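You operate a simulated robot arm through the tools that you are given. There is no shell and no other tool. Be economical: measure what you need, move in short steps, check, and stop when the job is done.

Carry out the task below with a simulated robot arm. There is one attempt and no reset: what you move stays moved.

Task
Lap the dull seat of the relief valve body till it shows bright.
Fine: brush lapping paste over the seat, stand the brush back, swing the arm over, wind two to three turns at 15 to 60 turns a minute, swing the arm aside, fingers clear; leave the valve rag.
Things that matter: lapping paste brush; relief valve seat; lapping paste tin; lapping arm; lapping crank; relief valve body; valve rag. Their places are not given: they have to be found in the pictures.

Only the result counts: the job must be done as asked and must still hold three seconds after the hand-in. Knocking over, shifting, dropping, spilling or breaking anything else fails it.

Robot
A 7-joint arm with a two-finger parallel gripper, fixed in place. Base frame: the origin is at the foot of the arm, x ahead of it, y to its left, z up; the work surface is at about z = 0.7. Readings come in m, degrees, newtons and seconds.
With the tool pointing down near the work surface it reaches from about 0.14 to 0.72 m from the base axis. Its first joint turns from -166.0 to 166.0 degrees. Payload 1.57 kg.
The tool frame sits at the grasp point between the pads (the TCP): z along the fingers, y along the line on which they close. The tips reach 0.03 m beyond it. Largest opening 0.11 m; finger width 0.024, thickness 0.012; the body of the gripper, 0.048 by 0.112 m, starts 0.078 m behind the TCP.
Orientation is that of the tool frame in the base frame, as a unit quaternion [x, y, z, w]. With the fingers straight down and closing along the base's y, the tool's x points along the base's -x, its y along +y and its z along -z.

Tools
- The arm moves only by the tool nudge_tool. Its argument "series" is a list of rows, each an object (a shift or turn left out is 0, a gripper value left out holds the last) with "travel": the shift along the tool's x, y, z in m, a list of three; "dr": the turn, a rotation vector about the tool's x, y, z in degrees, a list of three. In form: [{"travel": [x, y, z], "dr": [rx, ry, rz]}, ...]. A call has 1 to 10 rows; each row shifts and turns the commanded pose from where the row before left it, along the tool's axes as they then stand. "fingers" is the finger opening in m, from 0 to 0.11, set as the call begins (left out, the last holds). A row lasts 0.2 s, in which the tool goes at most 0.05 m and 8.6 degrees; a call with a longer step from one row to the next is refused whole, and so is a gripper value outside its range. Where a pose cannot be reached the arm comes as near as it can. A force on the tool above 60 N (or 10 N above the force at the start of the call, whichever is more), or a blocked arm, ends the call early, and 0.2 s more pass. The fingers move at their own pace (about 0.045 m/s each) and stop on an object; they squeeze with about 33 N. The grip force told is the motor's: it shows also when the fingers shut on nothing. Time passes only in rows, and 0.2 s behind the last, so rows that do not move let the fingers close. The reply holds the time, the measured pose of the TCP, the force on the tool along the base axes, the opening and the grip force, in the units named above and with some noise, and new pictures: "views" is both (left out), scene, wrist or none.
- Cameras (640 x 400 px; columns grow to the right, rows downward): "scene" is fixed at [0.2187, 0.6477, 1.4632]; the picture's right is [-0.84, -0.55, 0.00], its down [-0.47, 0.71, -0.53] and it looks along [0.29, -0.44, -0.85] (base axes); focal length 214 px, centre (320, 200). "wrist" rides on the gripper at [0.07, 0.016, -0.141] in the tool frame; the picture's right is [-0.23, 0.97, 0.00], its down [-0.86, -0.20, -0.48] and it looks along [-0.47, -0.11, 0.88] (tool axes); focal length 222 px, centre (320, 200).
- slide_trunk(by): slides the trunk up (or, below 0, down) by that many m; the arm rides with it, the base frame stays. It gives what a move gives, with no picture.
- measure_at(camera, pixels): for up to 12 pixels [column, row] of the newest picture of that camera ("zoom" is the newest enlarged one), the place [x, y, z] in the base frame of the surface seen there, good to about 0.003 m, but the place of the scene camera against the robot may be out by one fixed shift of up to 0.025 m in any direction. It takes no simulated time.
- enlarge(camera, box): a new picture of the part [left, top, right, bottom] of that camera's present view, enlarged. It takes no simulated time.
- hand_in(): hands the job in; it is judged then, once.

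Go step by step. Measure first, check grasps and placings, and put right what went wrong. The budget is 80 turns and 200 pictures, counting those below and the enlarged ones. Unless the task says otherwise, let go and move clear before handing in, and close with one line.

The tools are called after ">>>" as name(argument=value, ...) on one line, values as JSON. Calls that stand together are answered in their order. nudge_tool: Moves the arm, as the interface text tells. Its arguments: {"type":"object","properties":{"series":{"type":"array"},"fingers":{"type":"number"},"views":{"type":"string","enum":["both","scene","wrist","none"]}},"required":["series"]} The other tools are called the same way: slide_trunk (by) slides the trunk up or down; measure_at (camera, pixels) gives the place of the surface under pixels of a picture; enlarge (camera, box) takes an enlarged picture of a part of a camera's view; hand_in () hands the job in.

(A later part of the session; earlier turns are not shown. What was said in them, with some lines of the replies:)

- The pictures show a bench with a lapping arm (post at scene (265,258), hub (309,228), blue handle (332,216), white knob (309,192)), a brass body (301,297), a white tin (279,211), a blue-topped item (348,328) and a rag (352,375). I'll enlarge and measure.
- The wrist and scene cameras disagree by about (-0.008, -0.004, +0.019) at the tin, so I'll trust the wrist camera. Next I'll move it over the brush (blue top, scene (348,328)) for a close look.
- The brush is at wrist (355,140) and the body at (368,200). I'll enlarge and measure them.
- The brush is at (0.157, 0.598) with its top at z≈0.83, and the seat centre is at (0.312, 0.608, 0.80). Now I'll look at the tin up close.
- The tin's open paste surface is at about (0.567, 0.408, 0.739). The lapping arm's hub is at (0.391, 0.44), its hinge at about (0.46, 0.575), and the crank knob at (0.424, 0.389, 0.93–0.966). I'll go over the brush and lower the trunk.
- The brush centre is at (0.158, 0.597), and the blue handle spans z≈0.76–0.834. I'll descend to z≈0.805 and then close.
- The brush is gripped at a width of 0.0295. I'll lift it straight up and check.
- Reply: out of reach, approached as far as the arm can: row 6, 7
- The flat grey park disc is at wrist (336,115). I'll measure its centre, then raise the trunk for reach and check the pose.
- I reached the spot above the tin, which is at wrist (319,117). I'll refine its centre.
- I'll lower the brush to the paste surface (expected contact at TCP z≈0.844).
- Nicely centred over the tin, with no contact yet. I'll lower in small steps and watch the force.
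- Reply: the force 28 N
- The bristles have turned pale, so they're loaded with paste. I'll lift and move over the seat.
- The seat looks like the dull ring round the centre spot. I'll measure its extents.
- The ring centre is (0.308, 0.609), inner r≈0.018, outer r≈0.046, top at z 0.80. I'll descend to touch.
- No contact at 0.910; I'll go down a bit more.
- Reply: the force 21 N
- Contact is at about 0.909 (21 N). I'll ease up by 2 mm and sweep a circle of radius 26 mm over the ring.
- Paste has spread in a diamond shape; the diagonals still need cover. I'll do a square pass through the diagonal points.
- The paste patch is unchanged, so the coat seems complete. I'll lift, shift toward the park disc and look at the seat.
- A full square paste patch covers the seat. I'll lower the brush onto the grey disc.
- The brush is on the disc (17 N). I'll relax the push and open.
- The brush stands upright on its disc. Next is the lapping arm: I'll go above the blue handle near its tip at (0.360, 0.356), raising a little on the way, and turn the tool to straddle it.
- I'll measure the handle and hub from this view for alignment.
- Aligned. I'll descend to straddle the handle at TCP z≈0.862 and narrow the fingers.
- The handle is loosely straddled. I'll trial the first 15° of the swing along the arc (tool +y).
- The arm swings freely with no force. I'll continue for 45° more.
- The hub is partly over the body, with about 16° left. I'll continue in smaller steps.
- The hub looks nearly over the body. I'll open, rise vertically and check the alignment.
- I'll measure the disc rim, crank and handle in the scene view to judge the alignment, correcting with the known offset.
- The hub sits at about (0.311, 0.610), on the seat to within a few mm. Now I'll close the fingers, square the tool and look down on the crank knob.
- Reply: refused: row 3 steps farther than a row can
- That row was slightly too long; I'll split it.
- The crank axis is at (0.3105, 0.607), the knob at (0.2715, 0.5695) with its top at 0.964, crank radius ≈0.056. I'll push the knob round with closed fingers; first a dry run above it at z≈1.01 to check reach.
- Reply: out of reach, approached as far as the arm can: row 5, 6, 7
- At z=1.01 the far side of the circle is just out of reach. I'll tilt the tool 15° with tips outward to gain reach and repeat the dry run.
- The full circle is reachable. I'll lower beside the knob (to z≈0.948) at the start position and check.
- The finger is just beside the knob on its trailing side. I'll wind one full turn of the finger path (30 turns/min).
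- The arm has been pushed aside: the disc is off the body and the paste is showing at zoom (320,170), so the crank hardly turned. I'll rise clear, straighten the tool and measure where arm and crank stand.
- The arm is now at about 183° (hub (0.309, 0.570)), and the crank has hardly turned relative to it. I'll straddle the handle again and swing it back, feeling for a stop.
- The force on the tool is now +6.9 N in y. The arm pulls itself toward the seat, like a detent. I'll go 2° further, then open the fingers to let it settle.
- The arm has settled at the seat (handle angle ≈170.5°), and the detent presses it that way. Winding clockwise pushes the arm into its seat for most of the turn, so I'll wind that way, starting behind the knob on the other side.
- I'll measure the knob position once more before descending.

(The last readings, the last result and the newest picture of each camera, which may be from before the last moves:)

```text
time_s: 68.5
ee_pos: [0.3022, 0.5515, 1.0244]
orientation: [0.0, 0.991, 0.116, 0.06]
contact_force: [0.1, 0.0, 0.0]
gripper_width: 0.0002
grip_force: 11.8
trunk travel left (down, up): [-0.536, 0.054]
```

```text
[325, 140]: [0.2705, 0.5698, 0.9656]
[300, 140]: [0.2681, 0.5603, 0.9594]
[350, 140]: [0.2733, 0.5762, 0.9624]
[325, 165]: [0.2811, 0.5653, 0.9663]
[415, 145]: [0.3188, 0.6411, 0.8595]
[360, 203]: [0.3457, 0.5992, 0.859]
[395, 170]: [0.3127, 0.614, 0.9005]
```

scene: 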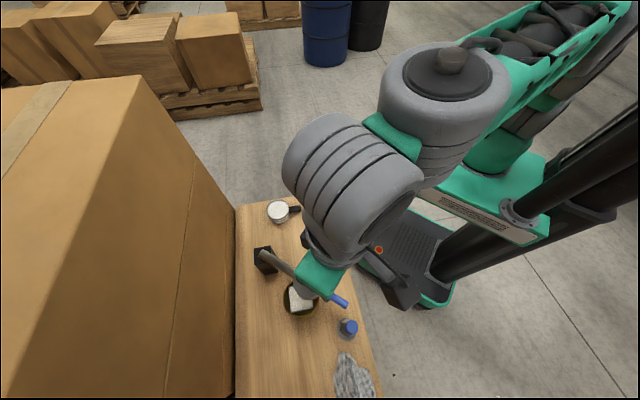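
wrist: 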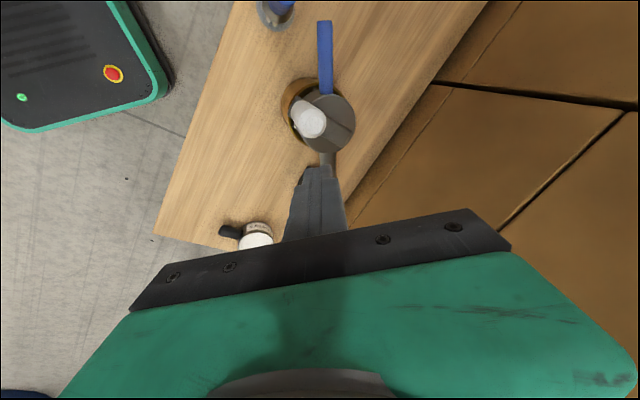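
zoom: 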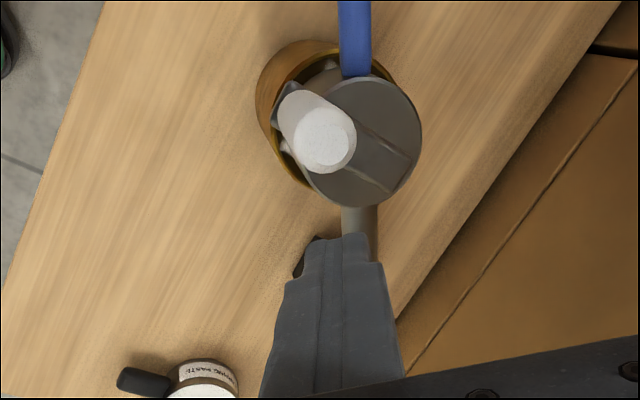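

The knob is unchanged. I'll descend straight down behind it and check.

>>> nudge_tool(series=[{"travel": [0.0045, -0.0088, 0.0369]}, {"travel": [0.0045, -0.0088, 0.0369]}, {"travel": [0, 0, 0]}], views="none")

>>> nudge_tool(series=[{"travel": [0.0263, 0.0122, -0.0003]}, {"travel": [0.0168, 0.0233, 0.0035]}, {"travel": [0.0029, 0.0282, 0.0064]}, {"travel": [-0.0118, 0.0254, 0.0075]}, {"travel": [-0.0233, 0.0158, 0.0066]}, {"travel": [-0.0287, 0.002, 0.004]}, {"travel": [-0.0263, -0.0122, 0.0003]}, {"travel": [-0.0168, -0.0233, -0.0035]}, {"travel": [-0.0029, -0.0282, -0.0064]}, {"travel": [0.0118, -0.0254, -0.0075]}], views="both")

>>> enlarge(camera="wrist", box=[220, 60, 400, 240])

>>> enlarge(camera="scene", box=[240, 230, 360, 330])

```text
time_s: 69.3
ee_pos: [0.302, 0.5519, 0.9495]
orientation: [0.001, 0.991, 0.117, 0.06]
contact_force: [0.8, -0.4, 0.2]
gripper_width: 0.0
grip_force: 21.3
trunk travel left (down, up): [-0.536, 0.054]
```

```text
time_s: 71.5
ee_pos: [0.3545, 0.5705, 0.9497]
orientation: [0.0, 0.991, 0.117, 0.058]
contact_force: [-0.7, -0.2, 0.6]
gripper_width: 0.0001
grip_force: 21.3
trunk travel left (down, up): [-0.536, 0.054]
```

scene: 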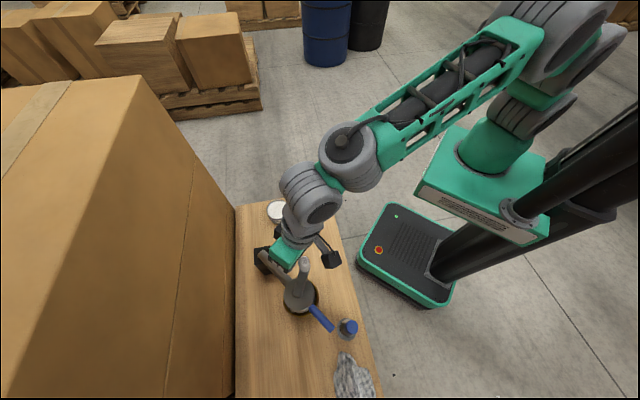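
wrist: 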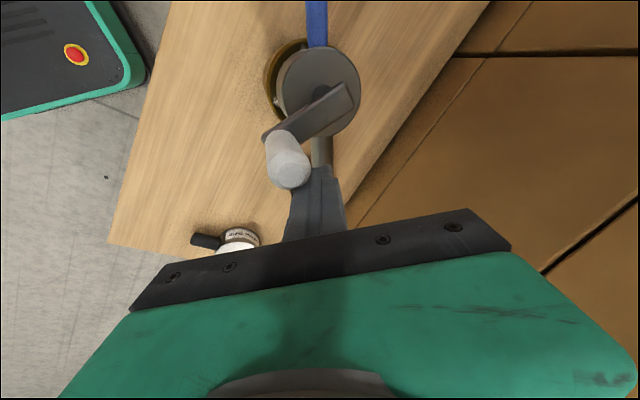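

```text
2.22 times, centred on (310, 150) of wrist
```

zoom: 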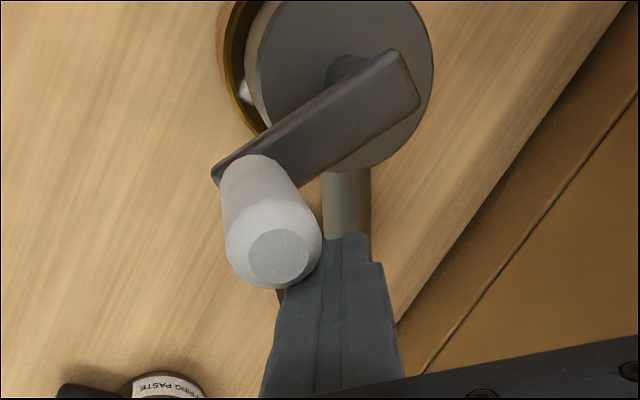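

```text
4.00 times, centred on (300, 280) of scene
```

zoom: 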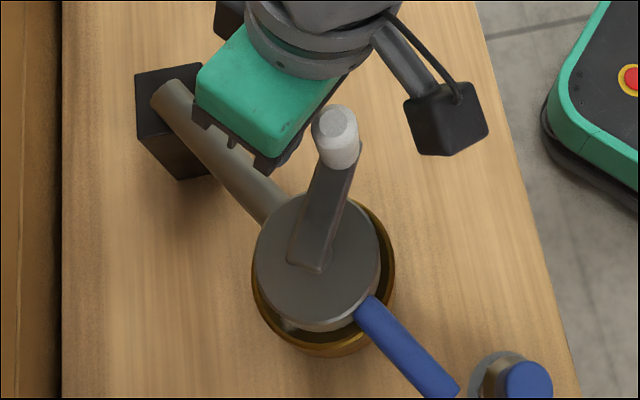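

The crank has gone most of a turn clockwise and the arm has held on the seat. I'll keep winding.

>>> nudge_tool(series=[{"travel": [0.0233, -0.0158, -0.0066]}, {"travel": [0.0287, -0.002, -0.004]}, {"travel": [0.0263, 0.0122, -0.0003]}, {"travel": [0.0168, 0.0233, 0.0035]}, {"travel": [0.0029, 0.0282, 0.0064]}, {"travel": [-0.0118, 0.0254, 0.0075]}, {"travel": [-0.0233, 0.0158, 0.0066]}, {"travel": [-0.0287, 0.002, 0.004]}, {"travel": [-0.0263, -0.0122, 0.0003]}, {"travel": [-0.0168, -0.0233, -0.0035]}], views="both")

>>> enlarge(camera="scene", box=[240, 230, 360, 330])

```text
time_s: 73.7
ee_pos: [0.3651, 0.6267, 0.9497]
orientation: [0.0, 0.991, 0.118, 0.06]
contact_force: [-0.4, 0.7, -0.1]
gripper_width: 0.0003
grip_force: 21.1
trunk travel left (down, up): [-0.536, 0.054]
```

scene: 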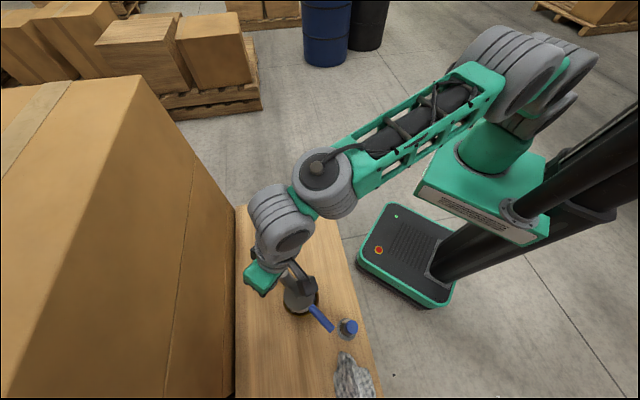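
wrist: 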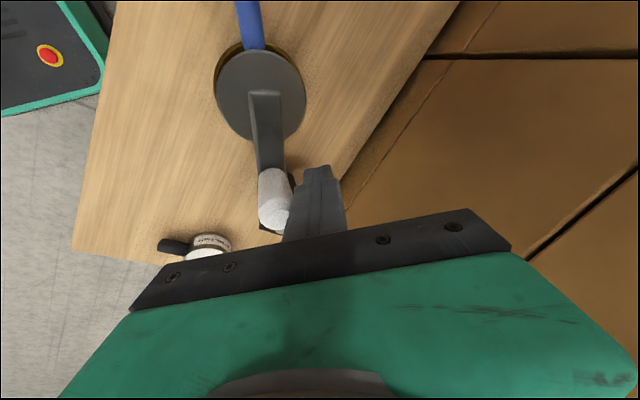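

```text
4.00 times, centred on (300, 280) of scene
```

zoom: 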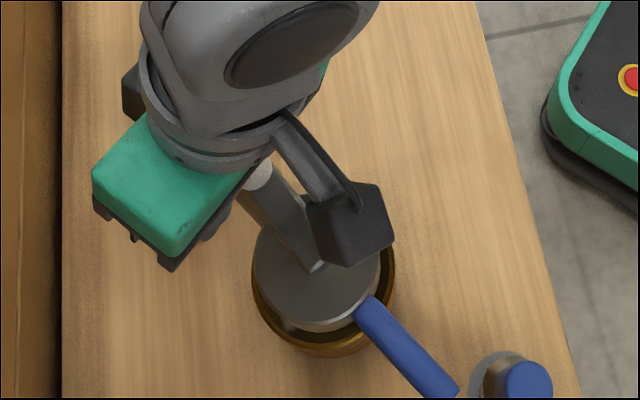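

The knob has gone about 1.64 turns so far and the arm is still seated. The last ten rows should bring it to about 2.47 turns.

>>> nudge_tool(series=[{"travel": [-0.0029, -0.0282, -0.0064]}, {"travel": [0.0118, -0.0254, -0.0075]}, {"travel": [0.0233, -0.0158, -0.0066]}, {"travel": [0.0287, -0.002, -0.004]}, {"travel": [0.0263, 0.0122, -0.0003]}, {"travel": [0.0168, 0.0233, 0.0035]}, {"travel": [0.0029, 0.0282, 0.0064]}, {"travel": [-0.0118, 0.0254, 0.0075]}, {"travel": [-0.0233, 0.0158, 0.0066]}, {"travel": [-0.0287, 0.002, 0.004]}], views="both")

>>> enlarge(camera="wrist", box=[200, 60, 380, 240])

>>> enlarge(camera="scene", box=[240, 230, 360, 330])

```text
time_s: 75.9
ee_pos: [0.3204, 0.6624, 0.9496]
orientation: [0.0, 0.991, 0.117, 0.06]
contact_force: [0.4, 0.0, -0.4]
gripper_width: 0.0
grip_force: 21.3
trunk travel left (down, up): [-0.536, 0.054]
```

scene: 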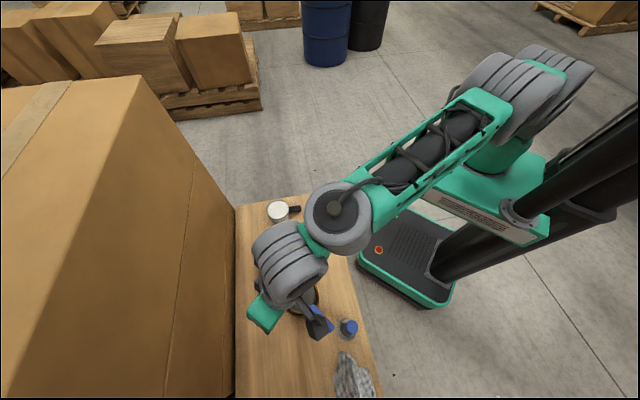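
wrist: 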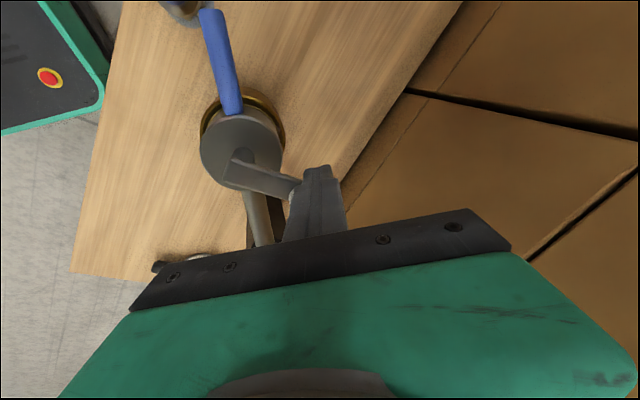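

```text
2.22 times, centred on (290, 150) of wrist
```

zoom: 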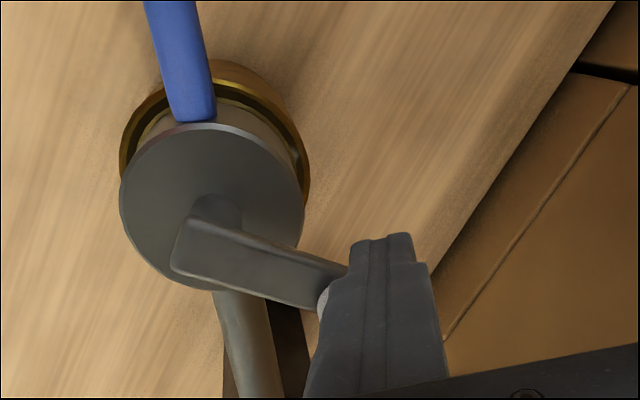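

```text
4.00 times, centred on (300, 280) of scene
```

zoom: 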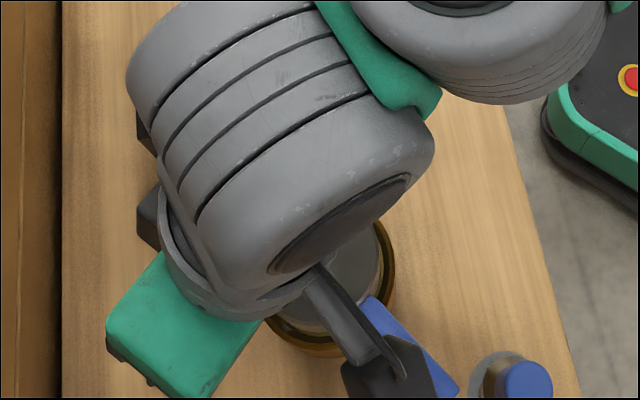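

The winding is done at about 2.47 turns, with the knob at about 55° and the arm seated. I'll lift clear, straighten the tool and go over the handle.

>>> nudge_tool(series=[{"travel": [0.003, 0.0, 0]}, {"travel": [-0.0038, 0.0075, -0.0314]}, {"travel": [-0.0038, 0.0075, -0.0314]}, {"travel": [0.0329, -0.0125, -0.007]}, {"travel": [0.0329, -0.0125, -0.007]}, {"travel": [0.0329, -0.0125, -0.007]}, {"dr": [6.7, 3.4, 0]}, {"dr": [6.7, 3.4, 0]}, {"travel": [0, 0, 0], "dr": [0, 0, 4.75]}, {"travel": [0, 0, 0], "dr": [0, 0, 4.75]}], fingers=0.0, views="none")

>>> nudge_tool(series=[{"travel": [0, 0, 0]}, {"travel": [0, 0, 0]}], fingers=0.05, views="both")

>>> enlarge(camera="wrist", box=[220, 60, 420, 240])

>>> measure_at(camera="zoom", pixels=[[320, 200], [330, 250]])

```text
time_s: 78.1
ee_pos: [0.2188, 0.6226, 1.0132]
orientation: [0.083, 0.997, -0.001, 0.0]
contact_force: [-0.2, 0.5, -0.4]
gripper_width: 0.0002
grip_force: 21.2
trunk travel left (down, up): [-0.536, 0.054]
```

```text
time_s: 78.7
ee_pos: [0.2176, 0.6214, 1.0139]
orientation: [0.082, 0.997, 0.0, 0.0]
contact_force: [0.7, -0.4, -0.6]
gripper_width: 0.0494
grip_force: 0.2
trunk travel left (down, up): [-0.536, 0.054]
```

scene: 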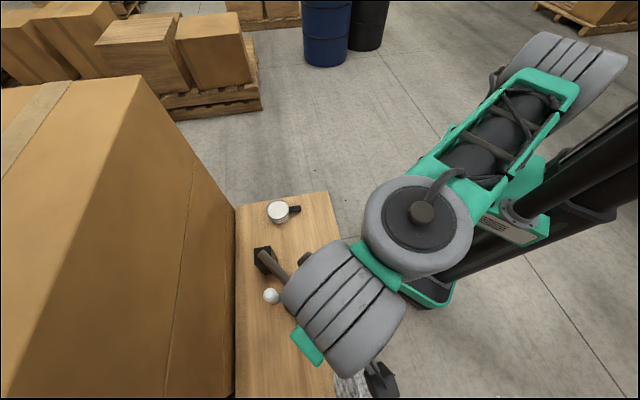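
wrist: 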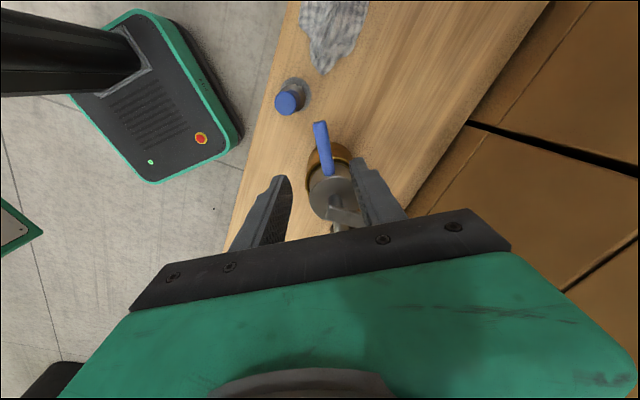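

```text
2.22 times, centred on (320, 150) of wrist
```

zoom: 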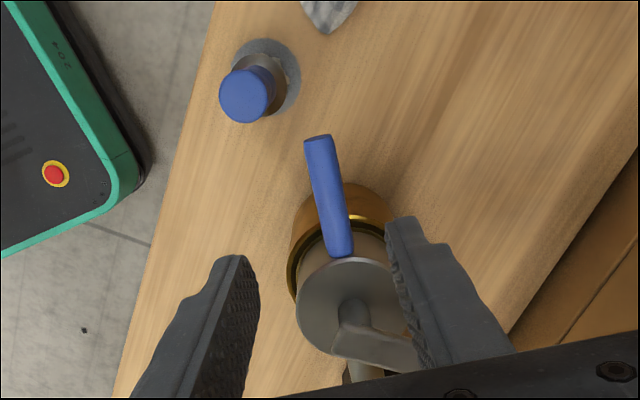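

```text
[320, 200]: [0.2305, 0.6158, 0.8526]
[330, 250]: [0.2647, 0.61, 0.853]
```

The handle lies between the fingers. I'll descend and straddle it.

>>> nudge_tool(series=[{"travel": [0, 0, 0.038]}, {"travel": [0, 0, 0.038]}, {"travel": [0, 0, 0.038]}, {"travel": [0, 0, 0.037]}, {"travel": [0, 0, 0]}], views="wrist")

>>> nudge_tool(series=[{"travel": [0, 0, 0]}, {"travel": [0, 0, 0]}, {"travel": [-0.0005, -0.0171, 0], "dr": [0, 0, -4]}, {"travel": [-0.0005, -0.0171, 0], "dr": [0, 0, -4]}, {"travel": [-0.0009, -0.0214, 0], "dr": [0, 0, -5]}, {"travel": [0, 0, 0]}], fingers=0.026, views="wrist")

```text
time_s: 79.9
ee_pos: [0.2185, 0.6229, 0.8627]
orientation: [0.082, 0.997, 0.0, 0.0]
contact_force: [-0.4, 0.3, 0.7]
gripper_width: 0.0504
grip_force: 0.1
trunk travel left (down, up): [-0.536, 0.054]
```

wrist: 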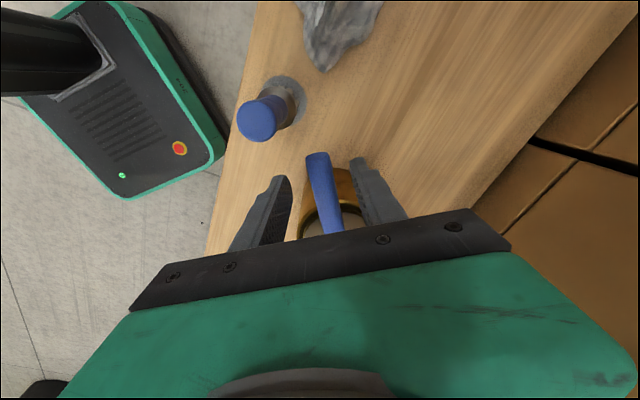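

```text
time_s: 81.3
ee_pos: [0.2146, 0.5661, 0.8631]
orientation: [-0.031, 1.0, 0.0, 0.0]
contact_force: [-0.5, 0.1, 0.8]
gripper_width: 0.0258
grip_force: 0.0
trunk travel left (down, up): [-0.536, 0.054]
```

wrist: 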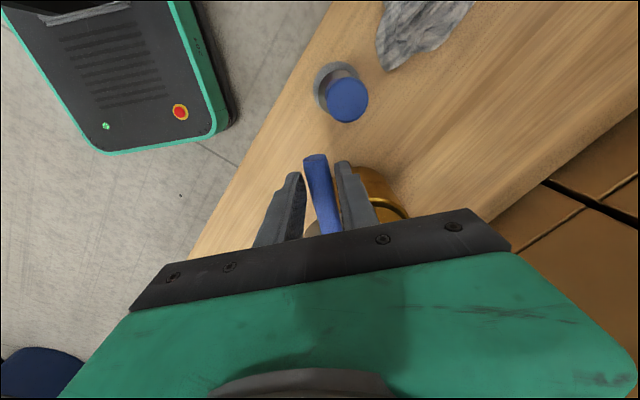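

The arm is swinging out. I'll carry on back along the arc.

>>> nudge_tool(series=[{"travel": [-0.0009, -0.0216, 0], "dr": [0, 0, -5]}, {"travel": [-0.0009, -0.0216, 0], "dr": [0, 0, -5]}, {"travel": [-0.0009, -0.0216, 0], "dr": [0, 0, -5]}, {"travel": [-0.0009, -0.0216, 0], "dr": [0, 0, -5]}, {"travel": [-0.0009, -0.0216, 0], "dr": [0, 0, -5]}, {"travel": [-0.0009, -0.0216, 0], "dr": [0, 0, -5]}, {"travel": [-0.0009, -0.0216, 0], "dr": [0, 0, -5]}, {"travel": [-0.0009, -0.0216, 0], "dr": [0, 0, -5]}, {"travel": [-0.0009, -0.0216, 0], "dr": [0, 0, -5]}, {"travel": [0, 0, 0]}], views="both")

>>> enlarge(camera="scene", box=[240, 190, 400, 330])

```text
time_s: 83.5
ee_pos: [0.2967, 0.3954, 0.8632]
orientation: [-0.411, 0.912, 0.0, 0.0]
contact_force: [-0.2, -1.1, 0.3]
gripper_width: 0.0262
grip_force: 0.0
trunk travel left (down, up): [-0.536, 0.054]
```

scene: 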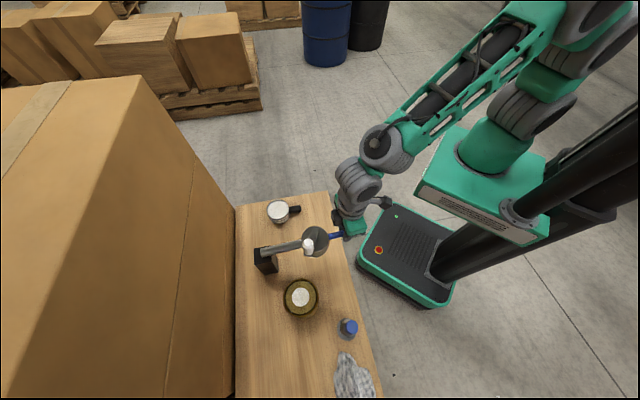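
wrist: 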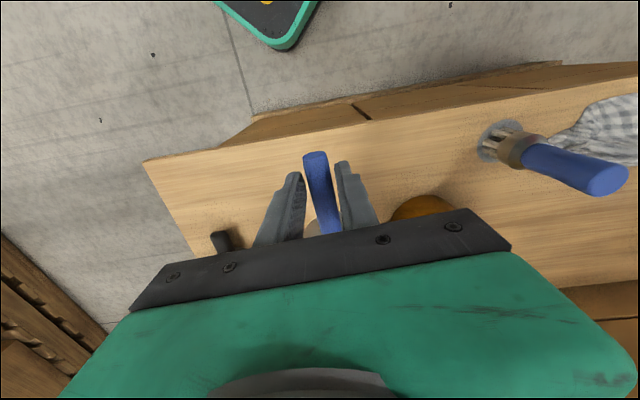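

```text
2.86 times, centred on (320, 260) of scene
```

zoom: 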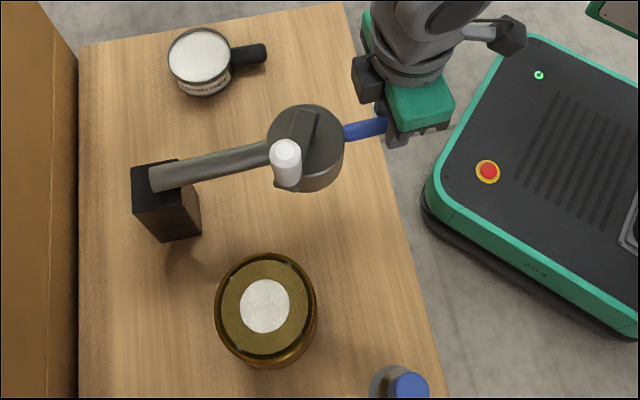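

The ring on the body now looks brighter brass. I'll swing the last 15° to the arm's starting place.

>>> nudge_tool(series=[{"travel": [-0.0009, -0.0216, 0], "dr": [0, 0, -5]}, {"travel": [-0.0009, -0.0216, 0], "dr": [0, 0, -5]}, {"travel": [-0.0006, -0.016, 0], "dr": [0, 0, -4]}, {"travel": [0, 0, 0]}], views="none")

>>> nudge_tool(series=[{"travel": [0, 0.003, 0]}, {"travel": [0, 0, 0]}, {"travel": [0, 0, -0.04]}, {"travel": [0, 0, -0.045]}, {"travel": [0, 0, -0.045]}, {"travel": [0, 0, -0.045]}, {"travel": [0.04, 0, 0]}, {"travel": [0.04, 0, 0]}, {"travel": [0, 0, 0]}], fingers=0.055, views="both")

>>> enlarge(camera="scene", box=[250, 260, 350, 340])

>>> enlarge(camera="scene", box=[230, 180, 390, 400])

```text
time_s: 84.5
ee_pos: [0.3474, 0.3613, 0.862]
orientation: [-0.519, 0.855, 0.0, 0.0]
contact_force: [4.6, -2.7, 1.1]
gripper_width: 0.0318
grip_force: 3.1
trunk travel left (down, up): [-0.536, 0.054]
```

```text
time_s: 86.5
ee_pos: [0.3067, 0.2918, 1.0372]
orientation: [-0.519, 0.855, 0.0, 0.0]
contact_force: [0.3, 0.1, -0.2]
gripper_width: 0.0549
grip_force: 0.1
trunk travel left (down, up): [-0.536, 0.054]
```

scene: 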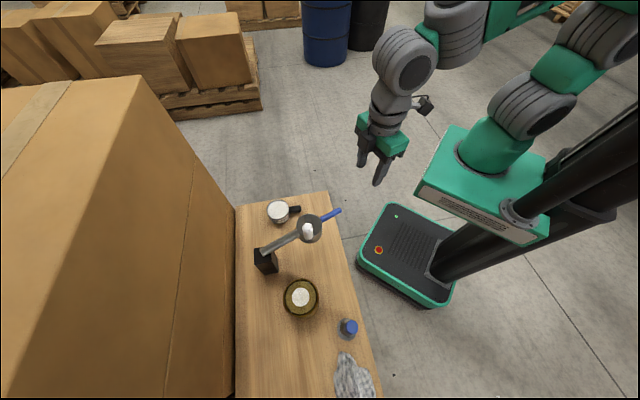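
wrist: 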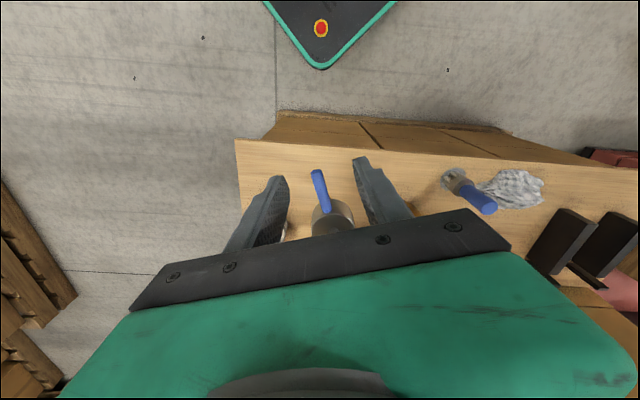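

```text
5.00 times, centred on (300, 300) of scene
```

zoom: 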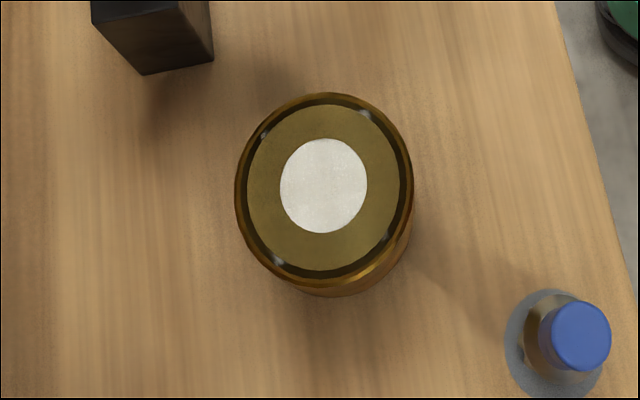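

```text
1.82 times, centred on (310, 290) of scene
```

zoom: 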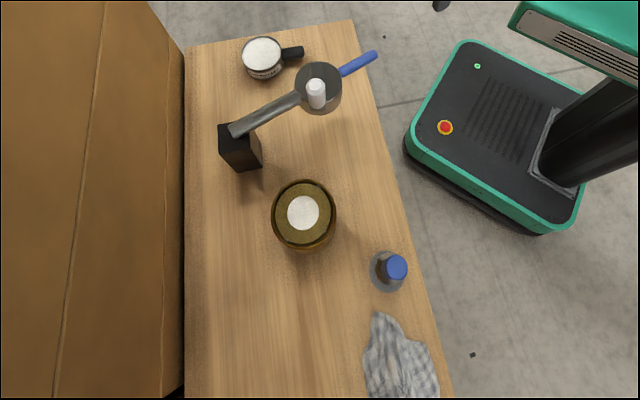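

The ring is now uniformly bright where the lap ran. The arm is back at its starting place, the brush stands on its disc, the tin and rag are untouched, and the fingers are clear. I'll hand in.

>>> hand_in()

```text
The job is handed in.
```

I handed the job in with the valve seat lapped to a bright ring. I brushed the paste on, stood the brush back on its disc, and wound the crank about 2.5 turns at roughly 23–25 turns a minute. The arm is swung aside, the fingers are clear and the rag is untouched. My first winding try, counter-clockwise, knocked the arm off the seat with the crank hardly turned, so I reseated it and wound clockwise. Some white paste remains over the centre spot inside the ring.
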